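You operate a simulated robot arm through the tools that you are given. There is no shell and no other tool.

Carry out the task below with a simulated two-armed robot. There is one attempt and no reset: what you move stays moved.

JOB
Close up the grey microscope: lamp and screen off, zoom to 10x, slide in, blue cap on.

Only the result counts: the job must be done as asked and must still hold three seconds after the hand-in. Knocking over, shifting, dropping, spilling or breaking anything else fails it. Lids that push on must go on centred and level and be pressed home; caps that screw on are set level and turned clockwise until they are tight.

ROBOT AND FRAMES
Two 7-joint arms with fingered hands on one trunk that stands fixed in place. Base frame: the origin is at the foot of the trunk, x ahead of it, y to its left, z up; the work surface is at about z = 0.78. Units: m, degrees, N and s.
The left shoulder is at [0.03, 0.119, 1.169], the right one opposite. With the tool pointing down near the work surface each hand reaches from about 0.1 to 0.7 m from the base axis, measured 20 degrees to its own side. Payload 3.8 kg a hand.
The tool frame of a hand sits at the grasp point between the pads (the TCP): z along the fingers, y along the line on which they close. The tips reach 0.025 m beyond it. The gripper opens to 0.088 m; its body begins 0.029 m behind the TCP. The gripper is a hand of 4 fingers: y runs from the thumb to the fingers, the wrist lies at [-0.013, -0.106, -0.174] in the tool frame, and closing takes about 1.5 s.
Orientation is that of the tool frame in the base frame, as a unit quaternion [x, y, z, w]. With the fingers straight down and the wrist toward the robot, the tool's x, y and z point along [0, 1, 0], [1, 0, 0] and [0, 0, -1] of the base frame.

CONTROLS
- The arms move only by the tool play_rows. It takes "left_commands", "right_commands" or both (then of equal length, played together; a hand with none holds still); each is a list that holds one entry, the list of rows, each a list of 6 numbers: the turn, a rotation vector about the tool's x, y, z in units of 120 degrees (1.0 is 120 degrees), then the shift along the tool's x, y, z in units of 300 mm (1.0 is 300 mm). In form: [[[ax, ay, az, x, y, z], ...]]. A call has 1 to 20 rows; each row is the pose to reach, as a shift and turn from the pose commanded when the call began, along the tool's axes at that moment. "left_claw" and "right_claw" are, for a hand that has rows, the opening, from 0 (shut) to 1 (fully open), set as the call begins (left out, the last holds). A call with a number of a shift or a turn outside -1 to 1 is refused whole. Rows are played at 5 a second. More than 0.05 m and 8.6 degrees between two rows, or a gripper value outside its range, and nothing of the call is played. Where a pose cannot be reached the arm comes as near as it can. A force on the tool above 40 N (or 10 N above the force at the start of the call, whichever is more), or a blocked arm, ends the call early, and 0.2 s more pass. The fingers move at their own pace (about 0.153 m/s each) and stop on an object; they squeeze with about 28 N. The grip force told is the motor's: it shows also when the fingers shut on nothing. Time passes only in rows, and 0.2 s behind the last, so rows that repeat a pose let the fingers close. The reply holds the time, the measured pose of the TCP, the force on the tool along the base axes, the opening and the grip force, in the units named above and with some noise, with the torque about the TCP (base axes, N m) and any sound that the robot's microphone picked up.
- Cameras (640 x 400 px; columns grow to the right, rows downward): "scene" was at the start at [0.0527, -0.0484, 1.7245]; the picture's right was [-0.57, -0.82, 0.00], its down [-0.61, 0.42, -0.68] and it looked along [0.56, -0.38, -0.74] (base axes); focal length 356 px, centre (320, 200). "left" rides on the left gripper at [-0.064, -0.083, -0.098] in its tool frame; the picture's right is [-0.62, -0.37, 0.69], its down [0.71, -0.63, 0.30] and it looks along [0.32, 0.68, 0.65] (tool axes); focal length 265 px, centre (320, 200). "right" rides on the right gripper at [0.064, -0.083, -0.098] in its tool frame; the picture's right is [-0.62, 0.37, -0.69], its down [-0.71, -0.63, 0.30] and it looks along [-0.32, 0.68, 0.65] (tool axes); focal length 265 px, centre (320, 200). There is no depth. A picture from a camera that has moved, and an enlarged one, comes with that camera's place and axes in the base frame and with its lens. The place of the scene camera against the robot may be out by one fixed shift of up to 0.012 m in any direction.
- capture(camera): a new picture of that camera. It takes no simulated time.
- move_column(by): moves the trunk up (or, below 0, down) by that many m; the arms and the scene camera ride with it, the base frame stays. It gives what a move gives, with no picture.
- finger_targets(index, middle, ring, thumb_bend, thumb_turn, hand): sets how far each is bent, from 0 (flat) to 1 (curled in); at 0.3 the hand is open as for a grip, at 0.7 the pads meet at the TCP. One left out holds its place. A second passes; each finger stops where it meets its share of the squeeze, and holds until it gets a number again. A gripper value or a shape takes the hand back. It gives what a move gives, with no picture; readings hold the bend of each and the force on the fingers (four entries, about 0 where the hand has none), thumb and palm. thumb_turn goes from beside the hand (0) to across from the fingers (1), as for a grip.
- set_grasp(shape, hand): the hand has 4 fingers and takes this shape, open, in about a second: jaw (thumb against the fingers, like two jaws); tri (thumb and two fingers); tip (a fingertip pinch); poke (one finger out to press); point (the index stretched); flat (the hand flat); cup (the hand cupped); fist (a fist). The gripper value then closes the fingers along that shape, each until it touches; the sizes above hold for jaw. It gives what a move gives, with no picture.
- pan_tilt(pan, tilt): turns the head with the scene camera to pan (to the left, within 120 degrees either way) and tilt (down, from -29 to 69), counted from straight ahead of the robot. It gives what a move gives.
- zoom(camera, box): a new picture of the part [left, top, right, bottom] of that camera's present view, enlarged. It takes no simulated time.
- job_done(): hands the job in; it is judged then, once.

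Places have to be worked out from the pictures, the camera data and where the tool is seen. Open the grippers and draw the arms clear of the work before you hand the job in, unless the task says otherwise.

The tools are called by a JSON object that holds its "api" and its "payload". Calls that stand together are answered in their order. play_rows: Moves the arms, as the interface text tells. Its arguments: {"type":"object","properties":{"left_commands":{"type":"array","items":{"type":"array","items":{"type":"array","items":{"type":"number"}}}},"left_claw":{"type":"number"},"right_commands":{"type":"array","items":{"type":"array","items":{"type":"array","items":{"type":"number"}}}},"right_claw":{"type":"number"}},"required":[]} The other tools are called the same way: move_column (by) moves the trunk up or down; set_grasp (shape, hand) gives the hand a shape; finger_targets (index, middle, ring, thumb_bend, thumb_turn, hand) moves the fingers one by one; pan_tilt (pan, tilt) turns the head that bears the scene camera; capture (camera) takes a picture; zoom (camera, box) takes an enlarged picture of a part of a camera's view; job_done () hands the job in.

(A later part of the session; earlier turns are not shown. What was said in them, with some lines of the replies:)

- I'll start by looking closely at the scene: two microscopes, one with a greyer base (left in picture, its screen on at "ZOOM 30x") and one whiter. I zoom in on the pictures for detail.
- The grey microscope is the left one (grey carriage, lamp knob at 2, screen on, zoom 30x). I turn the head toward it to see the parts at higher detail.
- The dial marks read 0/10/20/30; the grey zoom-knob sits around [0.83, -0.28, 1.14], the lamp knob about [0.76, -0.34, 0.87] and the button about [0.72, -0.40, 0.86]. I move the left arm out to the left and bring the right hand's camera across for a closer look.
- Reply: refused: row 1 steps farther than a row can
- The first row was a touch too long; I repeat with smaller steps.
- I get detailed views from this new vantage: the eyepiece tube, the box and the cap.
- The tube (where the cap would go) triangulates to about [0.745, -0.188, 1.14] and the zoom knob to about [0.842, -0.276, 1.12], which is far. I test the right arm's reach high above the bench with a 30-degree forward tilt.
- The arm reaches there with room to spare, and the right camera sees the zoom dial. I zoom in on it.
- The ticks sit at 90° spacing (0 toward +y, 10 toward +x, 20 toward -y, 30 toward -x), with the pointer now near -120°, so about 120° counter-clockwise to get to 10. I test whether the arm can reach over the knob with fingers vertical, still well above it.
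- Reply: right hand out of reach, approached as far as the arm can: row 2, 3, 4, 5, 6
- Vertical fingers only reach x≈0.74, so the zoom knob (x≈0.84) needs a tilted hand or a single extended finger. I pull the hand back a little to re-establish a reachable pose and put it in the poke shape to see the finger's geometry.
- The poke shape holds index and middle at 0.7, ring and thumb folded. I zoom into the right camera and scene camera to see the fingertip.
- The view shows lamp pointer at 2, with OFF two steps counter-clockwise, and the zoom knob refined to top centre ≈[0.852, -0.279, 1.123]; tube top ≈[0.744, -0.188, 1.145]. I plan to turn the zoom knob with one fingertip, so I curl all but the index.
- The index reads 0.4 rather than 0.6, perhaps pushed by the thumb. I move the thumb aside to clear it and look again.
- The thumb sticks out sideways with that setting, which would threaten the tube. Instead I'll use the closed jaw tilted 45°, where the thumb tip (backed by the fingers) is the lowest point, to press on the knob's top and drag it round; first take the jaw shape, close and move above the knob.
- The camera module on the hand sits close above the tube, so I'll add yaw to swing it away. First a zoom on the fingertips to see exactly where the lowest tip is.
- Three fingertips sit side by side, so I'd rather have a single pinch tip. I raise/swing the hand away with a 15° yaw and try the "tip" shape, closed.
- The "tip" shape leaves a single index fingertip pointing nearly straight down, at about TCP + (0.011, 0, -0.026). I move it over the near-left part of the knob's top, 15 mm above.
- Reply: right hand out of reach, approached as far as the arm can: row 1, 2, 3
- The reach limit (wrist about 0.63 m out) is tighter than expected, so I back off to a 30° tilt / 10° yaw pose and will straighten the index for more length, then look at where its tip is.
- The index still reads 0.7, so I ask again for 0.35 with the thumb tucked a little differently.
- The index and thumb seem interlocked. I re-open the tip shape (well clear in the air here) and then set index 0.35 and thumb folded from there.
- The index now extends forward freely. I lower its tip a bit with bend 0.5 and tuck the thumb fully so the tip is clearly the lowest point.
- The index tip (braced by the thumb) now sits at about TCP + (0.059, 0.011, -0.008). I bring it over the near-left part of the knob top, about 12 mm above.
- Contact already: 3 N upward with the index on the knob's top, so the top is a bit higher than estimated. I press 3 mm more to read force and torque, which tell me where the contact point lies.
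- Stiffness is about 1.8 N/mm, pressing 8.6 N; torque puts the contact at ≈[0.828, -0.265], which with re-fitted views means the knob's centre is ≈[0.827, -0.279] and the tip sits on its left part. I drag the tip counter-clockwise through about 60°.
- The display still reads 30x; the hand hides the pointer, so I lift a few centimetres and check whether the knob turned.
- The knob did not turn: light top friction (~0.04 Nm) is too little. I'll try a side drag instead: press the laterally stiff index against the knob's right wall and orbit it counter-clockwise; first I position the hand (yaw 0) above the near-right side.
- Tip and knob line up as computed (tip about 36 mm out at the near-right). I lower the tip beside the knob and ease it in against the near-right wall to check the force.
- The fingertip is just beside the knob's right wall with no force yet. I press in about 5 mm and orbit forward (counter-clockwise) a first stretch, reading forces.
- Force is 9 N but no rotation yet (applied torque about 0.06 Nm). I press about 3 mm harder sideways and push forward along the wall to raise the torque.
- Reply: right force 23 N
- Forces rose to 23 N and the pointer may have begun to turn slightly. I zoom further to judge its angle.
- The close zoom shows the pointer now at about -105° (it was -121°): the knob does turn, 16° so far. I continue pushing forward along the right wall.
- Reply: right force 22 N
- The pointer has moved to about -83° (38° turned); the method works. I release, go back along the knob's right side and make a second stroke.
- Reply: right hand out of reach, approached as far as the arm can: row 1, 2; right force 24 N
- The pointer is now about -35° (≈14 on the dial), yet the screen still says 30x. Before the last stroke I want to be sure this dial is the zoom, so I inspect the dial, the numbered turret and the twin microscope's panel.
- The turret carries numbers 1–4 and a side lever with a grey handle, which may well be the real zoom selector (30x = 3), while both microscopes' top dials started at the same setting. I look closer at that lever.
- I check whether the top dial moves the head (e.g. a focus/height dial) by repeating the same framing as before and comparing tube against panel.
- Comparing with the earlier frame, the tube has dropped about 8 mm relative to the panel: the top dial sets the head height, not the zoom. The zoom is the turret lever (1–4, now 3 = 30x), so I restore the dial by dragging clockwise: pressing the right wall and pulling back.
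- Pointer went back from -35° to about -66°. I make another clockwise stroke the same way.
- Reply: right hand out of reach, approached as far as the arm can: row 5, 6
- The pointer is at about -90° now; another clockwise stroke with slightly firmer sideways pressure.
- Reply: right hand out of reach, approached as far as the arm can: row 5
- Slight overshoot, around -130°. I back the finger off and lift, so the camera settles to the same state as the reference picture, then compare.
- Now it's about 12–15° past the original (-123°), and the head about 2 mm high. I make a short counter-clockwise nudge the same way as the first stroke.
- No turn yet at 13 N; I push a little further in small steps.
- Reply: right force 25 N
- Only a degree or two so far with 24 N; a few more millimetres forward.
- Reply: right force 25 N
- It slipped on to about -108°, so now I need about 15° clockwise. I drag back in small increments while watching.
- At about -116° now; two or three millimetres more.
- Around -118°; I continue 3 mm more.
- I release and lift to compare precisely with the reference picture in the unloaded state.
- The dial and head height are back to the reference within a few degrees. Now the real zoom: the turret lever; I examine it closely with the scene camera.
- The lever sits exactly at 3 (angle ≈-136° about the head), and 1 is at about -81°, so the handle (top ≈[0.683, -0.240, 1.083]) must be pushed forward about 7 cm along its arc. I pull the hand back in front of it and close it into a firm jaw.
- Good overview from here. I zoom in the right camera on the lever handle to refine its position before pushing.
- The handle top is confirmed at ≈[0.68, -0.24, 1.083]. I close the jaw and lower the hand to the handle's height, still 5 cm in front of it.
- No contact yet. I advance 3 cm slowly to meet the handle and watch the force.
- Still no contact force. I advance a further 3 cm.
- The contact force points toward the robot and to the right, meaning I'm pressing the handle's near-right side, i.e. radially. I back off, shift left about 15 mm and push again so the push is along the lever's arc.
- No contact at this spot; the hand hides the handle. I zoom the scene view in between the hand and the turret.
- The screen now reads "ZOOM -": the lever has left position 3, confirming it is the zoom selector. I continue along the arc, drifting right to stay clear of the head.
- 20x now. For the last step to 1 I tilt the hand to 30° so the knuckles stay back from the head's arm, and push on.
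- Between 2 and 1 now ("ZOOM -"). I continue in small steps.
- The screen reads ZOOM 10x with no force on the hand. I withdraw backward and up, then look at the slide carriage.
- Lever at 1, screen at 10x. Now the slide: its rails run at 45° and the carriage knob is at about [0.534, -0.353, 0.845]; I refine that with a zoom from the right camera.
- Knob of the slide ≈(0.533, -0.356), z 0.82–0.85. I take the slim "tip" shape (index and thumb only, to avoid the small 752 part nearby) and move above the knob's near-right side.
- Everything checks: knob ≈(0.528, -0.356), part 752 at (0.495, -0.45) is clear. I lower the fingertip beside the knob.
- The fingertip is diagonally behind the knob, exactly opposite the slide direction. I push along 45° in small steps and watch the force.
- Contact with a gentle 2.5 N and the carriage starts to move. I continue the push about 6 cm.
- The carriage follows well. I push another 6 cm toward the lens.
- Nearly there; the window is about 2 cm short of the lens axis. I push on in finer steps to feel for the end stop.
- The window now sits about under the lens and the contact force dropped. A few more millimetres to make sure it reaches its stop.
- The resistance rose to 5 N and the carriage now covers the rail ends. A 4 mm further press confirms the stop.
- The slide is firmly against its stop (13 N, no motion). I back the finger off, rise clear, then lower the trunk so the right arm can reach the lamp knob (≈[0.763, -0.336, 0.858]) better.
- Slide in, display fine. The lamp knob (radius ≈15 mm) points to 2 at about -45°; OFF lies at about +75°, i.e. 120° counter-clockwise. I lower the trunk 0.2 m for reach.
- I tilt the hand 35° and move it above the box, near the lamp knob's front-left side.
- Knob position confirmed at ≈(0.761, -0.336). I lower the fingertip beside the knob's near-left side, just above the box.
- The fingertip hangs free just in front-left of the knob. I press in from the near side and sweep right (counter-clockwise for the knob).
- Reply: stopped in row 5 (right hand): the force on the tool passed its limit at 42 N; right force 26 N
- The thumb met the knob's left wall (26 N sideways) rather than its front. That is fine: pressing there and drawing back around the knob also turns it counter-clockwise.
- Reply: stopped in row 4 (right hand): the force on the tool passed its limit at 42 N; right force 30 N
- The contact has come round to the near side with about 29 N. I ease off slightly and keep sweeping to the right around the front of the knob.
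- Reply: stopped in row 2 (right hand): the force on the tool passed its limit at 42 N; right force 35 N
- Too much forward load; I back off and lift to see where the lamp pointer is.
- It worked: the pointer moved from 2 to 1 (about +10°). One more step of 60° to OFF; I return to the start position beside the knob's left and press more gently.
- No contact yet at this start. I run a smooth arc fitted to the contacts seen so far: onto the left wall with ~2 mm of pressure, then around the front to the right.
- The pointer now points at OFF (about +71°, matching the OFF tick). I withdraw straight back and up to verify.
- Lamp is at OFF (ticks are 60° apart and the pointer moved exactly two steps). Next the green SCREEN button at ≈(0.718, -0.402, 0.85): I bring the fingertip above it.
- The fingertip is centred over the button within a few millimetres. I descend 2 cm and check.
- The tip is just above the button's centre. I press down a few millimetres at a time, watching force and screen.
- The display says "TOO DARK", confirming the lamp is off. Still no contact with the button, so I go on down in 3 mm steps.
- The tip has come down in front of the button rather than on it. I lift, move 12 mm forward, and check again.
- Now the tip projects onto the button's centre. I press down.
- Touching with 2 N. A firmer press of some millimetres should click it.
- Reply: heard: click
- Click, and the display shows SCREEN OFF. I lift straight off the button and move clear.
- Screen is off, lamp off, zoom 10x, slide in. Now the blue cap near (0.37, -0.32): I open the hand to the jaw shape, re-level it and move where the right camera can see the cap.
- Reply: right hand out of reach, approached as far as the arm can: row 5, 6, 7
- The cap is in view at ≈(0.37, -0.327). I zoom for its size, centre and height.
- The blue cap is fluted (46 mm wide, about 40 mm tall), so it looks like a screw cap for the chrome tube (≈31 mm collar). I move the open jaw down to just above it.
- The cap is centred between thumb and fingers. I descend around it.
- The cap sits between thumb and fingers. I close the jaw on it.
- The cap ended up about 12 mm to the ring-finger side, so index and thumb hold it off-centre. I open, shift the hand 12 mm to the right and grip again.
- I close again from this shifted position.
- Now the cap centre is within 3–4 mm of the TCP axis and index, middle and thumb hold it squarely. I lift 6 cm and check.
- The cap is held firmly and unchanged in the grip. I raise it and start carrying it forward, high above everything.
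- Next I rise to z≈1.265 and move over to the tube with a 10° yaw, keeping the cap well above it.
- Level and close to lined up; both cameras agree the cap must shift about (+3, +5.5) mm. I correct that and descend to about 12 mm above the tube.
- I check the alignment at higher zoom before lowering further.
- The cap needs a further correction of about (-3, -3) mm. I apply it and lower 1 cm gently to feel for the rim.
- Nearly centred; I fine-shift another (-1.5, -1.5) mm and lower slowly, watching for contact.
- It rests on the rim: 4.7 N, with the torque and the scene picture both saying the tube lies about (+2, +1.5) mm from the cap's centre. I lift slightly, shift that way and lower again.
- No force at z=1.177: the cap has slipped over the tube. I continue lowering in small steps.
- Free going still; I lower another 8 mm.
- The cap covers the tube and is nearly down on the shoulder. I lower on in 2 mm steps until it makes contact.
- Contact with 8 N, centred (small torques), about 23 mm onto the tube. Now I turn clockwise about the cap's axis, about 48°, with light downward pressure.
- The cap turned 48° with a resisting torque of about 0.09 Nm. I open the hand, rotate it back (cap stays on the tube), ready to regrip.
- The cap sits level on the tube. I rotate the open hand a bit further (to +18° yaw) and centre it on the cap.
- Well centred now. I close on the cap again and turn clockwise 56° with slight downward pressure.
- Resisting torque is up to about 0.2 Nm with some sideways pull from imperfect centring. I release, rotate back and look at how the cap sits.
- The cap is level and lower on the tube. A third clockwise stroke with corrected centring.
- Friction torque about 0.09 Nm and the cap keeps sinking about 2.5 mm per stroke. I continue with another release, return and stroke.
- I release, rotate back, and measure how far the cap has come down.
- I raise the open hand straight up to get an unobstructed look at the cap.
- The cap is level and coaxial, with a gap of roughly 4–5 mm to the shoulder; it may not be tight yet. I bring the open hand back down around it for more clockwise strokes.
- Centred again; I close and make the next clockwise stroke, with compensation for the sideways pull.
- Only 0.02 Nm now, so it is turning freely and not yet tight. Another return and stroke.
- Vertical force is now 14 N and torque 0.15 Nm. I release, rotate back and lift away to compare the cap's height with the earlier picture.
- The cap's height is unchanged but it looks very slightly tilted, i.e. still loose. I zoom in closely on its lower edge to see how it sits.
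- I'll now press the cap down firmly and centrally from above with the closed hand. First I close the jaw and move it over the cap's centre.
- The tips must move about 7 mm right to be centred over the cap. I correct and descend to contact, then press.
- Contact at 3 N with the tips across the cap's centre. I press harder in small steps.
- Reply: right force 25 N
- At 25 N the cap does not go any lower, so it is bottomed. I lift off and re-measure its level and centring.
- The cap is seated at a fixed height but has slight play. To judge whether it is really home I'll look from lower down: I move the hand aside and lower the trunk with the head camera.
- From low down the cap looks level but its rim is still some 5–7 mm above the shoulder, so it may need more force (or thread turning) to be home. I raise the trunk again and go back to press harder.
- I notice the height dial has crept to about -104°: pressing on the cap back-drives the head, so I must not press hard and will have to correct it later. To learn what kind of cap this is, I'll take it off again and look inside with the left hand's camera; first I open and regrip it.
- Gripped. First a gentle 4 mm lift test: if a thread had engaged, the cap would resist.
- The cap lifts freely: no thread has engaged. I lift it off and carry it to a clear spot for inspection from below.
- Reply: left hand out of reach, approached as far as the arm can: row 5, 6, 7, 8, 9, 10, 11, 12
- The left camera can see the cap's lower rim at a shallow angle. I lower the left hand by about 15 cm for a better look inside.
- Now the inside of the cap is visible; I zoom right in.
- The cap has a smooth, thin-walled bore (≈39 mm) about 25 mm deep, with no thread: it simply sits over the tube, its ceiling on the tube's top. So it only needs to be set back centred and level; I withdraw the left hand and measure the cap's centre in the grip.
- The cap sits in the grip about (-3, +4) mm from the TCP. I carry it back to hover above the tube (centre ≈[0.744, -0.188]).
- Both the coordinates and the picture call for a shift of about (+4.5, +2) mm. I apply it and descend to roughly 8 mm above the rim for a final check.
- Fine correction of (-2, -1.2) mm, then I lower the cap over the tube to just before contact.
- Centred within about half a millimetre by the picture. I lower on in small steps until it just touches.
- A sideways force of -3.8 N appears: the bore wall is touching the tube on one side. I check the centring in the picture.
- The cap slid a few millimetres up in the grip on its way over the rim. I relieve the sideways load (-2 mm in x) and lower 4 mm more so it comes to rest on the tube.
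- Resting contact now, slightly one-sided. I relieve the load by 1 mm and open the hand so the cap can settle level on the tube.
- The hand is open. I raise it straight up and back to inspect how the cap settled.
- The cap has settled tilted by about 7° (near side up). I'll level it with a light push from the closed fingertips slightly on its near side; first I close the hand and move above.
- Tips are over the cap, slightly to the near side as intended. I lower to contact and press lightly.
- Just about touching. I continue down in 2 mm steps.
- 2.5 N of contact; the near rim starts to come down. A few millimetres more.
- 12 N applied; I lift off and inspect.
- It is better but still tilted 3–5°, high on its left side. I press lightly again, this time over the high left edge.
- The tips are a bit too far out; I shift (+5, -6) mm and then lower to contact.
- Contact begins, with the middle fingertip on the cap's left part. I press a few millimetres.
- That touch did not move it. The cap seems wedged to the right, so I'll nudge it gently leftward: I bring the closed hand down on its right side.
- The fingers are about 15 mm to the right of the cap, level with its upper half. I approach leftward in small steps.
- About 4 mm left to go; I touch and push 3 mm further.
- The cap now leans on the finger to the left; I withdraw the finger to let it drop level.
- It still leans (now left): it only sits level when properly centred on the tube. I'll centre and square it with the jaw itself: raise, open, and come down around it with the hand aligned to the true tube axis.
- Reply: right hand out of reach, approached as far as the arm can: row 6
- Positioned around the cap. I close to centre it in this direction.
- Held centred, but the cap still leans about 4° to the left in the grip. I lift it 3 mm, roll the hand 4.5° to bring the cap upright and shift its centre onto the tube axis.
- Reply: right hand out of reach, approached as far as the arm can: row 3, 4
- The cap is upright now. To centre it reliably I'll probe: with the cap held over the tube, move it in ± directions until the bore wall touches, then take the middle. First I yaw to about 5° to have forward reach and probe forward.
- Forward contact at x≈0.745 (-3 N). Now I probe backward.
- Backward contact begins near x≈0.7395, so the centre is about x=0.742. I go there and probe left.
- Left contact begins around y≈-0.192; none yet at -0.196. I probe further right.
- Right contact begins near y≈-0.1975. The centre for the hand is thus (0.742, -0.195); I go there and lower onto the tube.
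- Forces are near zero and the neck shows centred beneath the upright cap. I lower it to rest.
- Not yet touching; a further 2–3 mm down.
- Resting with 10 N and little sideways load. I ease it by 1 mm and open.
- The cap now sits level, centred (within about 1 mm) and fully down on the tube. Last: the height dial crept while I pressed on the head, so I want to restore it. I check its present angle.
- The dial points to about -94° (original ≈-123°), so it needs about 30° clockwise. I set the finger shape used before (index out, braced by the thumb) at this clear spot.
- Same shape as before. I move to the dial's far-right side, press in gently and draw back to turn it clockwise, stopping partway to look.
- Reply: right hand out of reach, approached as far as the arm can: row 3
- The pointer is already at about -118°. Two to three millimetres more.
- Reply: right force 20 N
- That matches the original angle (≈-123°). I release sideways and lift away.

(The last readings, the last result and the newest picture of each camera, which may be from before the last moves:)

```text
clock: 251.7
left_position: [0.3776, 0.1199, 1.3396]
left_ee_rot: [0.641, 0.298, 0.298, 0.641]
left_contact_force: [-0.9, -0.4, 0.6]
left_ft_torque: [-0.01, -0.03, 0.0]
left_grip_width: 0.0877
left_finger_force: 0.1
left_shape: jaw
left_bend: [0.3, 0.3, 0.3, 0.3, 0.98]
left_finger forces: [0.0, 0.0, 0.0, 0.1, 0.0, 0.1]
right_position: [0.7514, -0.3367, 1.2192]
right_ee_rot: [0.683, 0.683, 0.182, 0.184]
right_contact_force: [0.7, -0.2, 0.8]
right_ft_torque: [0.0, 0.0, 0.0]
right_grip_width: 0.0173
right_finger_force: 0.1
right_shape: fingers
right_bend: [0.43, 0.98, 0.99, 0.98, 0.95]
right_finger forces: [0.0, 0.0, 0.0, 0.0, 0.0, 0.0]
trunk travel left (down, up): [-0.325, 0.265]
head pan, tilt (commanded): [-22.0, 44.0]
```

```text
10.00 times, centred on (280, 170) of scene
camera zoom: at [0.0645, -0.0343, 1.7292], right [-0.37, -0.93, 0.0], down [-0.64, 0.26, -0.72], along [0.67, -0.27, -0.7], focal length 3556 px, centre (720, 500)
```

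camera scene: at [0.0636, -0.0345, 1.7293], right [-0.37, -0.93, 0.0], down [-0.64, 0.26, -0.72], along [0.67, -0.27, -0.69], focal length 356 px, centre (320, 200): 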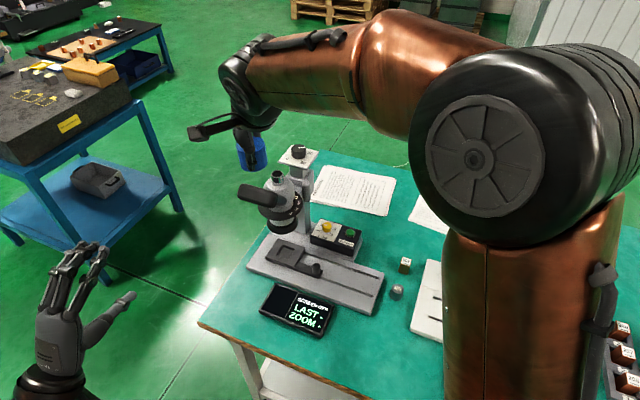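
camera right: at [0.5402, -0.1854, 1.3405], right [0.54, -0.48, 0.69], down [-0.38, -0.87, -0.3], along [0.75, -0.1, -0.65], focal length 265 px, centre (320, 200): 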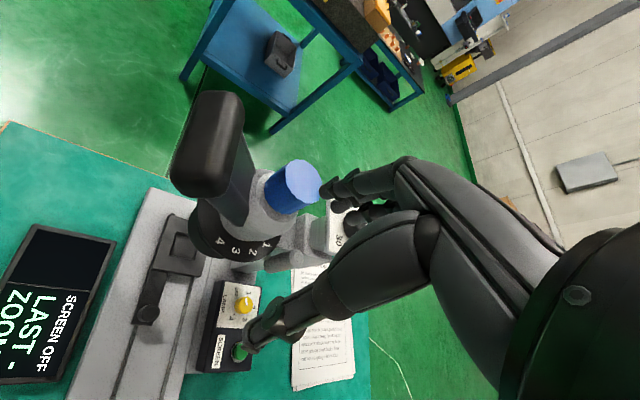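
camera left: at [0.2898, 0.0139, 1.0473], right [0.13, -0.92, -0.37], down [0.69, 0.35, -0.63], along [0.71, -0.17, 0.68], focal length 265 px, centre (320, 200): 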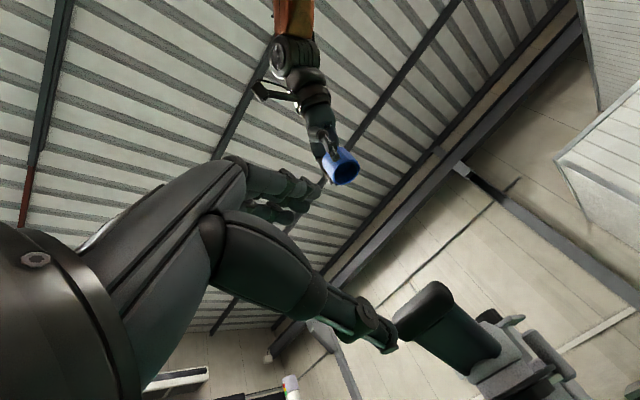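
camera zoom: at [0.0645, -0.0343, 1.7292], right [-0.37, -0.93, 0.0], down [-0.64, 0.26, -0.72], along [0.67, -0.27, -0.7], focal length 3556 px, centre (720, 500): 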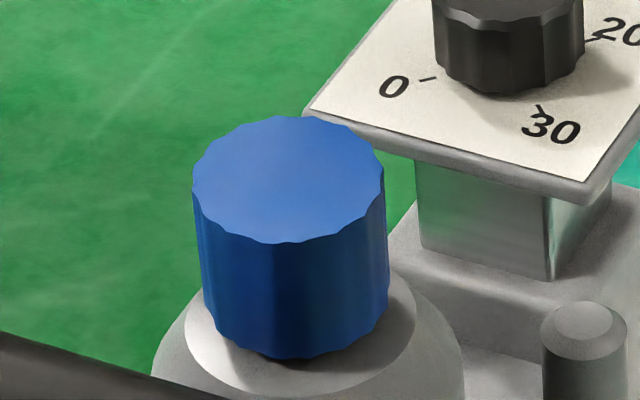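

Dial and head height are back at the original setting and the cap rode along, still level and centred. I open the right hand and withdraw it to a clear pose.

{"api": "set_grasp", "payload": {"hand": "right", "shape": "jaw"}}

{"api": "play_rows", "payload": {"right_claw": 1, "right_commands": [[[0, 0, 0, 0, 0.03, -0.12], [0.03, 0, 0, -0.01, 0.0, -0.23], [0.06, 0, 0, -0.03, -0.1, -0.34], [0.09, 0, 0, -0.05, -0.21, -0.45], [0.12, 0, 0, -0.06, -0.32, -0.55], [0.15, 0, 0, -0.08, -0.43, -0.65], [0.19, 0, 0, -0.09, -0.54, -0.76], [0.22, 0, 0, -0.1, -0.6, -0.83], [0.25, 0, 0, -0.11, -0.649, -0.875], [0.25, 0, 0, -0.11, -0.649, -0.875]]]}}

{"api": "capture", "payload": {"camera": "scene"}}

{"api": "zoom", "payload": {"camera": "scene", "box": [230, 130, 410, 340]}}

```text
clock: 252.6
left_position: [0.3774, 0.121, 1.3386]
left_ee_rot: [0.641, 0.299, 0.299, 0.641]
left_contact_force: [0.1, 0.1, -0.9]
left_ft_torque: [0.03, 0.02, -0.01]
left_grip_width: 0.0874
left_finger_force: 0.0
left_shape: jaw
left_bend: [0.3, 0.3, 0.3, 0.3, 0.98]
left_finger forces: [0.1, 0.0, 0.0, 0.1, 0.0, 0.1]
right_position: [0.751, -0.3359, 1.2193]
right_ee_rot: [0.682, 0.684, 0.181, 0.184]
right_contact_force: [0.4, -0.1, 0.0]
right_ft_torque: [0.01, -0.03, 0.0]
right_grip_width: 0.0873
right_finger_force: 0.0
right_shape: jaw
right_bend: [0.3, 0.3, 0.3, 0.3, 0.97]
right_finger forces: [0.1, 0.0, 0.1, 0.0, 0.0, 0.1]
trunk travel left (down, up): [-0.325, 0.265]
head pan, tilt (commanded): [-22.0, 44.0]
```

```text
clock: 254.8
left_position: [0.3764, 0.12, 1.3389]
left_ee_rot: [0.641, 0.299, 0.299, 0.641]
left_contact_force: [-1.0, 0.0, 0.3]
left_ft_torque: [-0.05, -0.03, -0.01]
left_grip_width: 0.0876
left_finger_force: 0.1
left_shape: jaw
left_bend: [0.3, 0.3, 0.3, 0.3, 0.98]
left_finger forces: [0.0, 0.1, 0.0, 0.1, 0.0, 0.1]
right_position: [0.4542, -0.3682, 1.3514]
right_ee_rot: [0.707, 0.708, -0.002, 0.002]
right_contact_force: [0.1, -0.3, -0.2]
right_ft_torque: [0.01, -0.02, 0.02]
right_grip_width: 0.0876
right_finger_force: 0.1
right_shape: jaw
right_bend: [0.3, 0.3, 0.3, 0.3, 0.97]
right_finger forces: [0.0, 0.0, 0.0, 0.1, 0.1, 0.0]
trunk travel left (down, up): [-0.325, 0.265]
head pan, tilt (commanded): [-22.0, 44.0]
```

```text
taken
camera scene: at [0.0639, -0.0338, 1.7293], right [-0.37, -0.93, 0.0], down [-0.64, 0.26, -0.72], along [0.67, -0.27, -0.69], focal length 356 px, centre (320, 200)
```

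scene: 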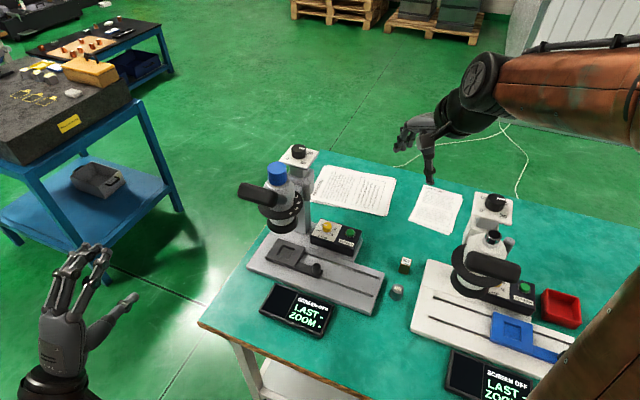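

```text
1.90 times, centred on (320, 235) of scene
camera zoom: at [0.0639, -0.0338, 1.7293], right [-0.37, -0.93, 0.0], down [-0.64, 0.26, -0.72], along [0.67, -0.27, -0.69], focal length 677 px, centre (320, 133)
```

zoom: 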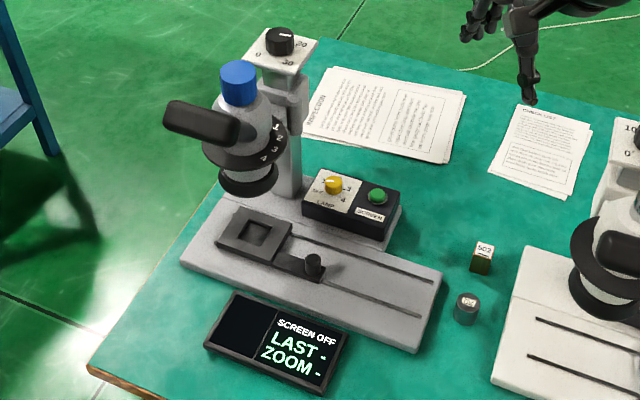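

Everything seems in place. I make close checks of the lever, lamp, slide and cap.

{"api": "zoom", "payload": {"camera": "scene", "box": [255, 155, 335, 235]}}

{"api": "zoom", "payload": {"camera": "scene", "box": [300, 210, 370, 265]}}

{"api": "zoom", "payload": {"camera": "scene", "box": [255, 150, 305, 190]}}

{"api": "zoom", "payload": {"camera": "right", "box": [150, 40, 350, 240]}}

```text
5.00 times, centred on (295, 195) of scene
camera zoom: at [0.0639, -0.0338, 1.7293], right [-0.37, -0.93, 0.0], down [-0.64, 0.26, -0.72], along [0.67, -0.27, -0.69], focal length 1778 px, centre (445, 225)
```

zoom: 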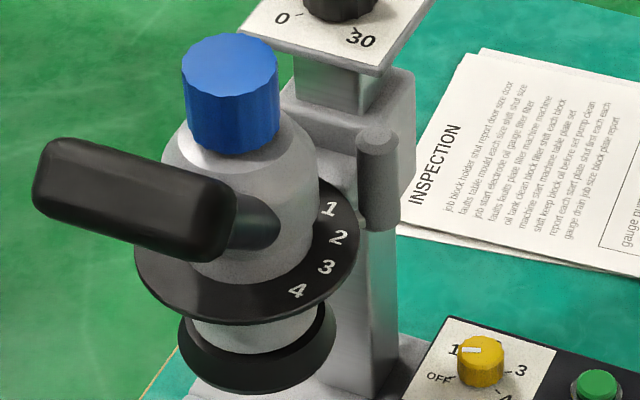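

```text
7.27 times, centred on (335, 238) of scene
camera zoom: at [0.0639, -0.0338, 1.7293], right [-0.37, -0.93, 0.0], down [-0.64, 0.26, -0.72], along [0.67, -0.27, -0.69], focal length 2586 px, centre (211, -73)
```

zoom: 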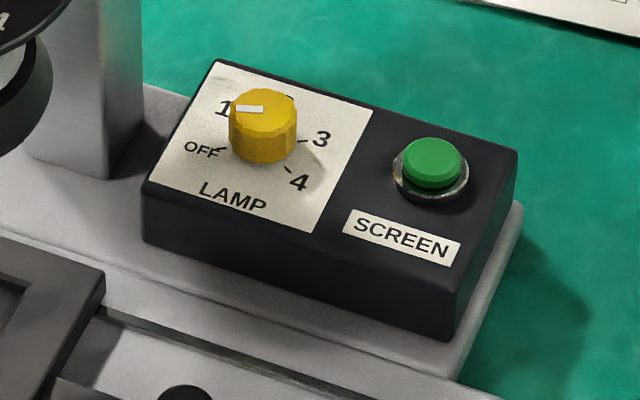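

```text
10.00 times, centred on (280, 170) of scene
camera zoom: at [0.0639, -0.0338, 1.7293], right [-0.37, -0.93, 0.0], down [-0.64, 0.26, -0.72], along [0.67, -0.27, -0.69], focal length 3556 px, centre (720, 500)
```

zoom: 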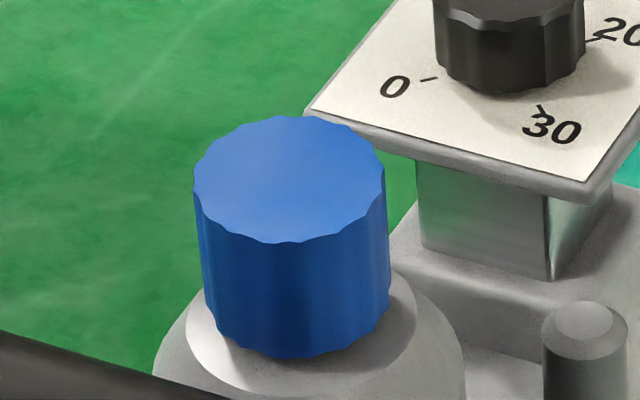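

```text
2.00 times, centred on (250, 140) of right
camera zoom: at [0.3707, -0.3034, 1.4486], right [0.37, -0.62, 0.7], down [-0.63, -0.72, -0.3], along [0.68, -0.33, -0.65], focal length 531 px, centre (460, 320)
```

zoom: 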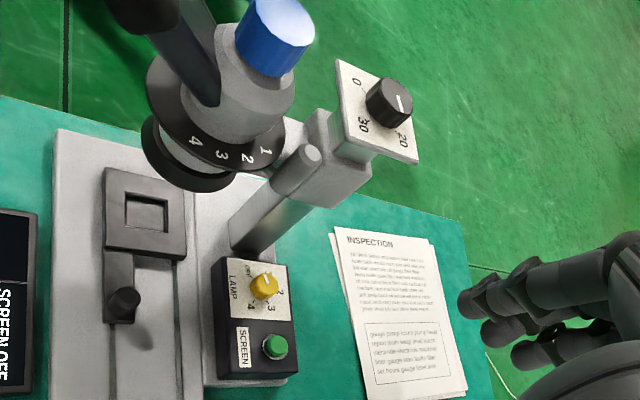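

All controls read correctly. I take a very close view of the cap to judge its level.

{"api": "zoom", "payload": {"camera": "scene", "box": [265, 158, 290, 190]}}

{"api": "zoom", "payload": {"camera": "right", "box": [250, 30, 320, 100]}}

```text
12.50 times, centred on (278, 174) of scene
camera zoom: at [0.0639, -0.0338, 1.7293], right [-0.37, -0.93, 0.0], down [-0.64, 0.26, -0.72], along [0.67, -0.27, -0.69], focal length 4444 px, centre (851, 525)
```

zoom: 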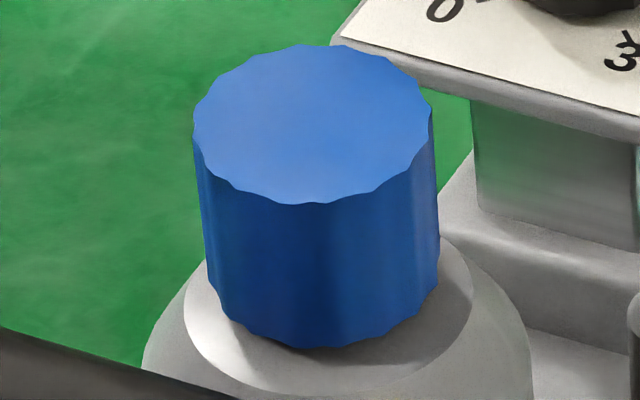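

```text
5.71 times, centred on (285, 65) of right
camera zoom: at [0.3707, -0.3034, 1.4486], right [0.37, -0.62, 0.7], down [-0.63, -0.72, -0.3], along [0.68, -0.33, -0.65], focal length 1517 px, centre (520, 971)
```

zoom: 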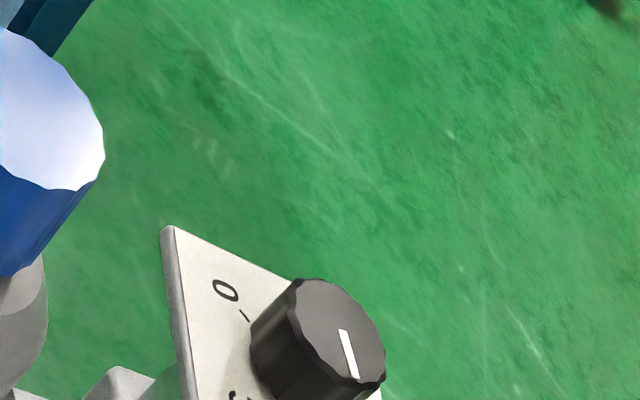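

I look at the cap from the right camera as a second viewpoint for level.

{"api": "zoom", "payload": {"camera": "right", "box": [195, 25, 265, 95]}}

```text
5.71 times, centred on (230, 60) of right
camera zoom: at [0.3707, -0.3034, 1.4486], right [0.37, -0.62, 0.7], down [-0.63, -0.72, -0.3], along [0.68, -0.33, -0.65], focal length 1517 px, centre (834, 1000)
```

zoom: 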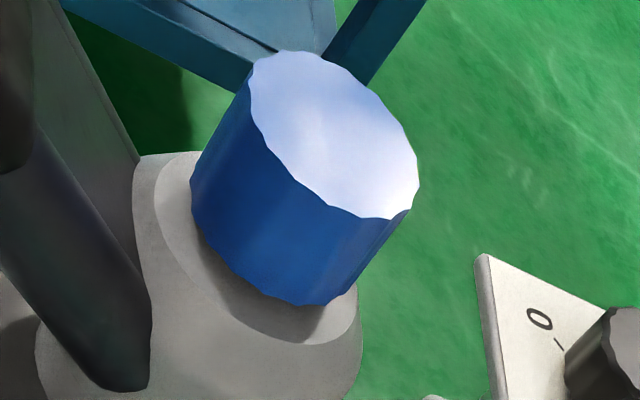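

To settle the level question I repeat the low-angle view (right hand at the same safe place as before, trunk lowered).

{"api": "play_rows", "payload": {"right_commands": [[[0, 0, 0, 0.1, 0.07, 0.08], [0, 0, 0, 0.21, 0.148, 0.158], [0, 0, 0, 0.21, 0.148, 0.158]]]}}

{"api": "move_column", "payload": {"by": -0.32}}

{"api": "pan_tilt", "payload": {"pan": -15, "tilt": 22}}

{"api": "zoom", "payload": {"camera": "scene", "box": [295, 180, 335, 220]}}

{"api": "zoom", "payload": {"camera": "scene", "box": [250, 170, 380, 300]}}

```text
clock: 255.6
left_position: [0.3761, 0.12, 1.3404]
left_ee_rot: [0.641, 0.297, 0.298, 0.642]
left_contact_force: [-0.5, 0.6, -0.2]
left_ft_torque: [0.03, -0.03, 0.0]
left_grip_width: 0.0876
left_finger_force: 0.0
left_shape: jaw
left_bend: [0.3, 0.3, 0.3, 0.3, 0.98]
left_finger forces: [0.0, 0.1, 0.0, 0.0, 0.0, 0.0]
right_position: [0.4966, -0.3053, 1.3046]
right_ee_rot: [0.708, 0.707, -0.001, 0.002]
right_contact_force: [-0.2, 0.2, 0.2]
right_ft_torque: [0.0, 0.0, 0.01]
right_grip_width: 0.0877
right_finger_force: 0.0
right_shape: jaw
right_bend: [0.3, 0.3, 0.3, 0.3, 0.97]
right_finger forces: [0.0, 0.0, 0.1, 0.1, 0.0, 0.0]
trunk travel left (down, up): [-0.325, 0.265]
head pan, tilt (commanded): [-22.0, 44.0]
```

```text
clock: 258.8
left_position: [0.3771, 0.12, 1.0198]
left_ee_rot: [0.641, 0.299, 0.299, 0.641]
left_contact_force: [-1.0, -0.1, -0.2]
left_ft_torque: [0.05, -0.02, 0.0]
left_grip_width: 0.0878
left_finger_force: 0.0
left_shape: jaw
left_bend: [0.3, 0.3, 0.3, 0.3, 0.98]
left_finger forces: [0.0, 0.1, 0.0, 0.0, 0.0, 0.0]
right_position: [0.4968, -0.3052, 0.9831]
right_ee_rot: [0.707, 0.707, -0.002, 0.002]
right_contact_force: [-0.2, -0.5, -0.2]
right_ft_torque: [-0.04, 0.04, 0.01]
right_grip_width: 0.0878
right_finger_force: 0.1
right_shape: jaw
right_bend: [0.3, 0.3, 0.3, 0.3, 0.97]
right_finger forces: [0.0, 0.0, 0.1, 0.1, 0.0, 0.0]
trunk travel left (down, up): [-0.005, 0.585]
head pan, tilt (commanded): [-22.0, 44.0]
```

```text
clock: 259.6
left_position: [0.3767, 0.121, 1.0194]
left_ee_rot: [0.641, 0.298, 0.298, 0.641]
left_contact_force: [0.0, 0.3, -0.3]
left_ft_torque: [0.06, 0.0, 0.0]
left_grip_width: 0.0879
left_finger_force: 0.1
left_shape: jaw
left_bend: [0.3, 0.3, 0.3, 0.3, 0.98]
left_finger forces: [0.1, 0.1, 0.0, 0.1, 0.0, 0.1]
right_position: [0.4983, -0.3062, 0.9842]
right_ee_rot: [0.707, 0.707, -0.001, 0.003]
right_contact_force: [0.6, 0.3, 0.1]
right_ft_torque: [0.03, 0.0, -0.02]
right_grip_width: 0.0878
right_finger_force: 0.1
right_shape: jaw
right_bend: [0.3, 0.3, 0.3, 0.3, 0.97]
right_finger forces: [0.0, 0.1, 0.0, 0.0, 0.0, 0.0]
trunk travel left (down, up): [-0.005, 0.585]
head pan, tilt (commanded): [-15.0, 22.0]
```

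```text
10.00 times, centred on (315, 200) of scene
camera zoom: at [0.0771, -0.0271, 1.4432], right [-0.26, -0.97, 0.0], down [-0.36, 0.1, -0.93], along [0.9, -0.24, -0.38], focal length 3556 px, centre (370, 200)
```

zoom: 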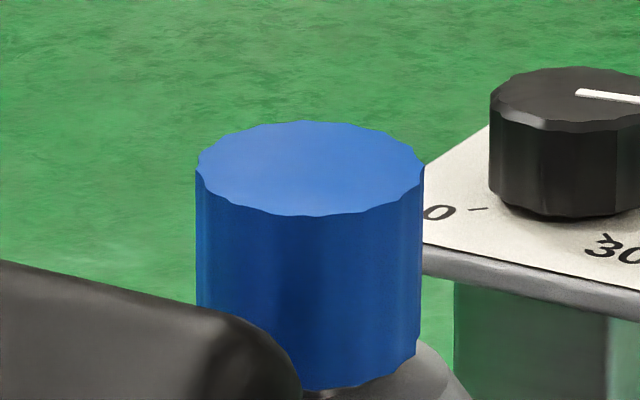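

```text
3.08 times, centred on (315, 235) of scene
camera zoom: at [0.0771, -0.0271, 1.4432], right [-0.26, -0.97, 0.0], down [-0.36, 0.1, -0.93], along [0.9, -0.24, -0.38], focal length 1094 px, centre (335, 92)
```

zoom: 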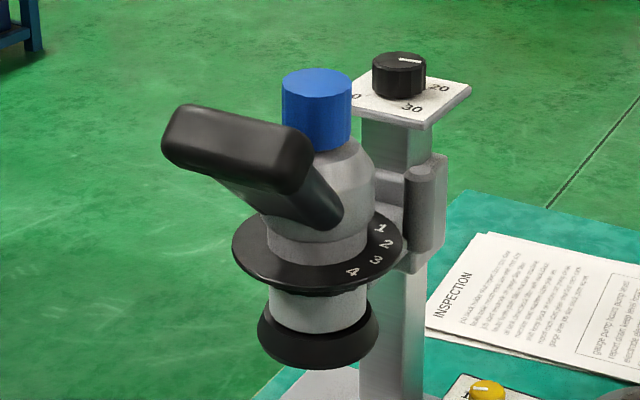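

From this low view the cap's sides are vertical within about 1.5° and its top is as level as the dial's own top, so it is well seated. I raise the trunk again so both open hands are clear of the work and take a final look.

{"api": "move_column", "payload": {"by": 0.32}}

{"api": "pan_tilt", "payload": {"pan": -22, "tilt": 44}}

{"api": "play_rows", "payload": {"right_commands": [[[0, 0, 0, -0.1, -0.1, -0.05], [0, 0, 0, -0.2, -0.2, -0.1], [0, 0, 0, -0.25, -0.3, -0.15], [0, 0, 0, -0.25, -0.3, -0.15]]]}}

{"api": "capture", "payload": {"camera": "scene"}}

{"api": "zoom", "payload": {"camera": "scene", "box": [230, 130, 410, 340]}}

{"api": "zoom", "payload": {"camera": "scene", "box": [260, 120, 340, 190]}}

```text
clock: 262.8
left_position: [0.3768, 0.1199, 1.3395]
left_ee_rot: [0.641, 0.298, 0.298, 0.642]
left_contact_force: [0.1, 0.6, 0.2]
left_ft_torque: [0.0, 0.02, 0.0]
left_grip_width: 0.0876
left_finger_force: 0.1
left_shape: jaw
left_bend: [0.3, 0.3, 0.3, 0.3, 0.98]
left_finger forces: [0.0, 0.0, 0.0, 0.0, 0.0, 0.0]
right_position: [0.4975, -0.3047, 1.3033]
right_ee_rot: [0.708, 0.706, -0.002, 0.002]
right_contact_force: [0.8, -0.1, 0.2]
right_ft_torque: [0.0, -0.02, 0.01]
right_grip_width: 0.0877
right_finger_force: 0.0
right_shape: jaw
right_bend: [0.3, 0.3, 0.3, 0.3, 0.97]
right_finger forces: [0.1, 0.0, 0.1, 0.0, 0.0, 0.0]
trunk travel left (down, up): [-0.325, 0.265]
head pan, tilt (commanded): [-15.0, 22.0]
```

```text
clock: 263.6
left_position: [0.3771, 0.1207, 1.3384]
left_ee_rot: [0.641, 0.298, 0.298, 0.642]
left_contact_force: [-0.2, 0.5, -0.3]
left_ft_torque: [0.0, 0.04, 0.02]
left_grip_width: 0.0879
left_finger_force: 0.0
left_shape: jaw
left_bend: [0.3, 0.3, 0.3, 0.3, 0.98]
left_finger forces: [0.0, 0.0, 0.0, 0.0, 0.0, 0.1]
right_position: [0.4987, -0.3056, 1.3045]
right_ee_rot: [0.707, 0.707, -0.001, 0.003]
right_contact_force: [-0.5, -0.4, 0.1]
right_ft_torque: [-0.02, -0.01, 0.02]
right_grip_width: 0.0874
right_finger_force: 0.0
right_shape: jaw
right_bend: [0.3, 0.3, 0.3, 0.3, 0.97]
right_finger forces: [0.0, 0.0, 0.0, 0.0, 0.0, 0.0]
trunk travel left (down, up): [-0.325, 0.265]
head pan, tilt (commanded): [-22.0, 44.0]
```

```text
clock: 264.6
left_position: [0.3777, 0.1196, 1.3399]
left_ee_rot: [0.641, 0.298, 0.299, 0.641]
left_contact_force: [-1.0, 0.1, -0.2]
left_ft_torque: [0.01, 0.01, 0.0]
left_grip_width: 0.0877
left_finger_force: 0.1
left_shape: jaw
left_bend: [0.3, 0.3, 0.3, 0.3, 0.98]
left_finger forces: [0.1, 0.0, 0.1, 0.0, 0.1, 0.0]
right_position: [0.4076, -0.382, 1.3486]
right_ee_rot: [0.707, 0.707, 0.0, 0.001]
right_contact_force: [-0.4, -0.6, -1.3]
right_ft_torque: [0.0, 0.01, -0.03]
right_grip_width: 0.0877
right_finger_force: 0.1
right_shape: jaw
right_bend: [0.3, 0.3, 0.3, 0.3, 0.97]
right_finger forces: [0.1, 0.0, 0.0, 0.1, 0.0, 0.0]
trunk travel left (down, up): [-0.325, 0.265]
head pan, tilt (commanded): [-22.0, 44.0]
```

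```text
taken
camera scene: at [0.0643, -0.0341, 1.7293], right [-0.37, -0.93, 0.0], down [-0.64, 0.26, -0.72], along [0.67, -0.27, -0.7], focal length 356 px, centre (320, 200)
```

scene: 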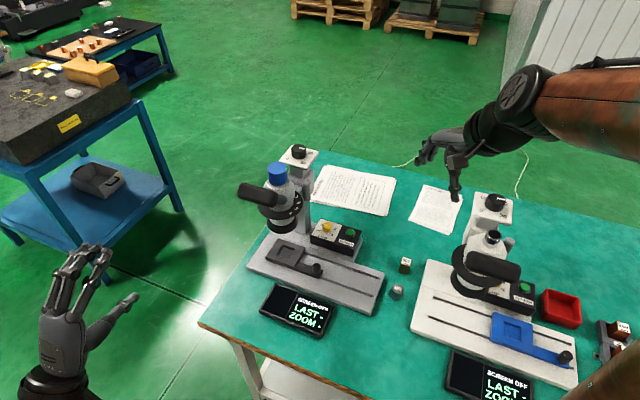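

```text
1.90 times, centred on (320, 235) of scene
camera zoom: at [0.0643, -0.0341, 1.7293], right [-0.37, -0.93, 0.0], down [-0.64, 0.26, -0.72], along [0.67, -0.27, -0.7], focal length 677 px, centre (320, 133)
```

zoom: 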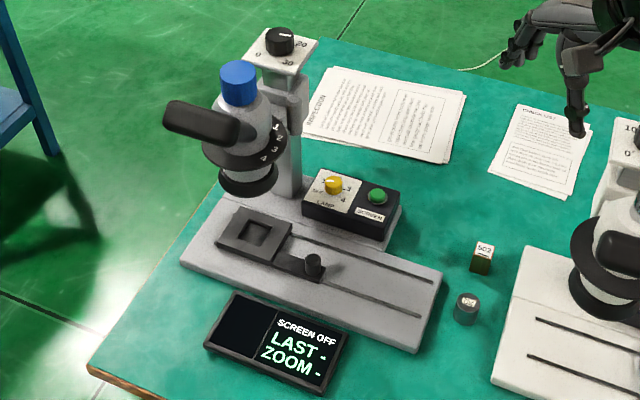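

```text
5.71 times, centred on (300, 155) of scene
camera zoom: at [0.0643, -0.0341, 1.7293], right [-0.37, -0.93, 0.0], down [-0.64, 0.26, -0.72], along [0.67, -0.27, -0.7], focal length 2032 px, centre (434, 457)
```

zoom: 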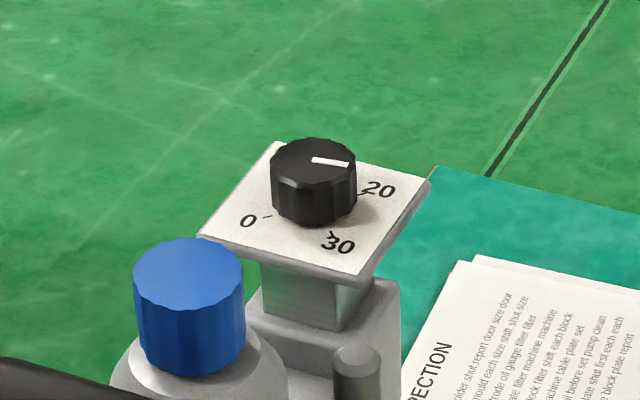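

Final state: lamp at OFF, screen off, zoom lever at 1 (10x), slide at its stop, and the blue cap level and centred on the tube. The height dial is back at about its original angle after I had turned it by mistake early on. Both hands are open and clear, so I hand the job in.

{"api": "job_done", "payload": {}}

```text
The job is handed in.
```

I've handed in the grey microscope closed up as you asked, though how the cap should seat was my own judgement. I haven't had a result back.

- **Lamp:** the knob points to OFF. The display read "TOO DARK" before I switched the screen off.
- **Screen:** I pressed the button and heard it click, and the display shows "SCREEN OFF".
- **Zoom:** the turret lever is at 1. The screen read 10x before I turned it off, and the lever still looked to be at 1 in my last close view.
- **Slide:** it is pushed in against its stop.
- **Blue cap:** it sits over the chrome tube, about 1 mm off centre and level to within about 1–2°. Its bore has no thread. It rests on top of the tube as far down as it goes, with its rim about 6 mm above the shoulder. There is some side play.

**Mistakes on the way:**
- **Height dial:** I first took the dial on top of the column for the zoom and turned it, and pressing on the cap later moved it again. It sets the head height, not the zoom. I turned it back to within about 3° of where it started.
- **Cap:** I took it off once to look inside. The first time I put it back it settled tilted, so I centred it again.

I saw no other object on the bench moved.
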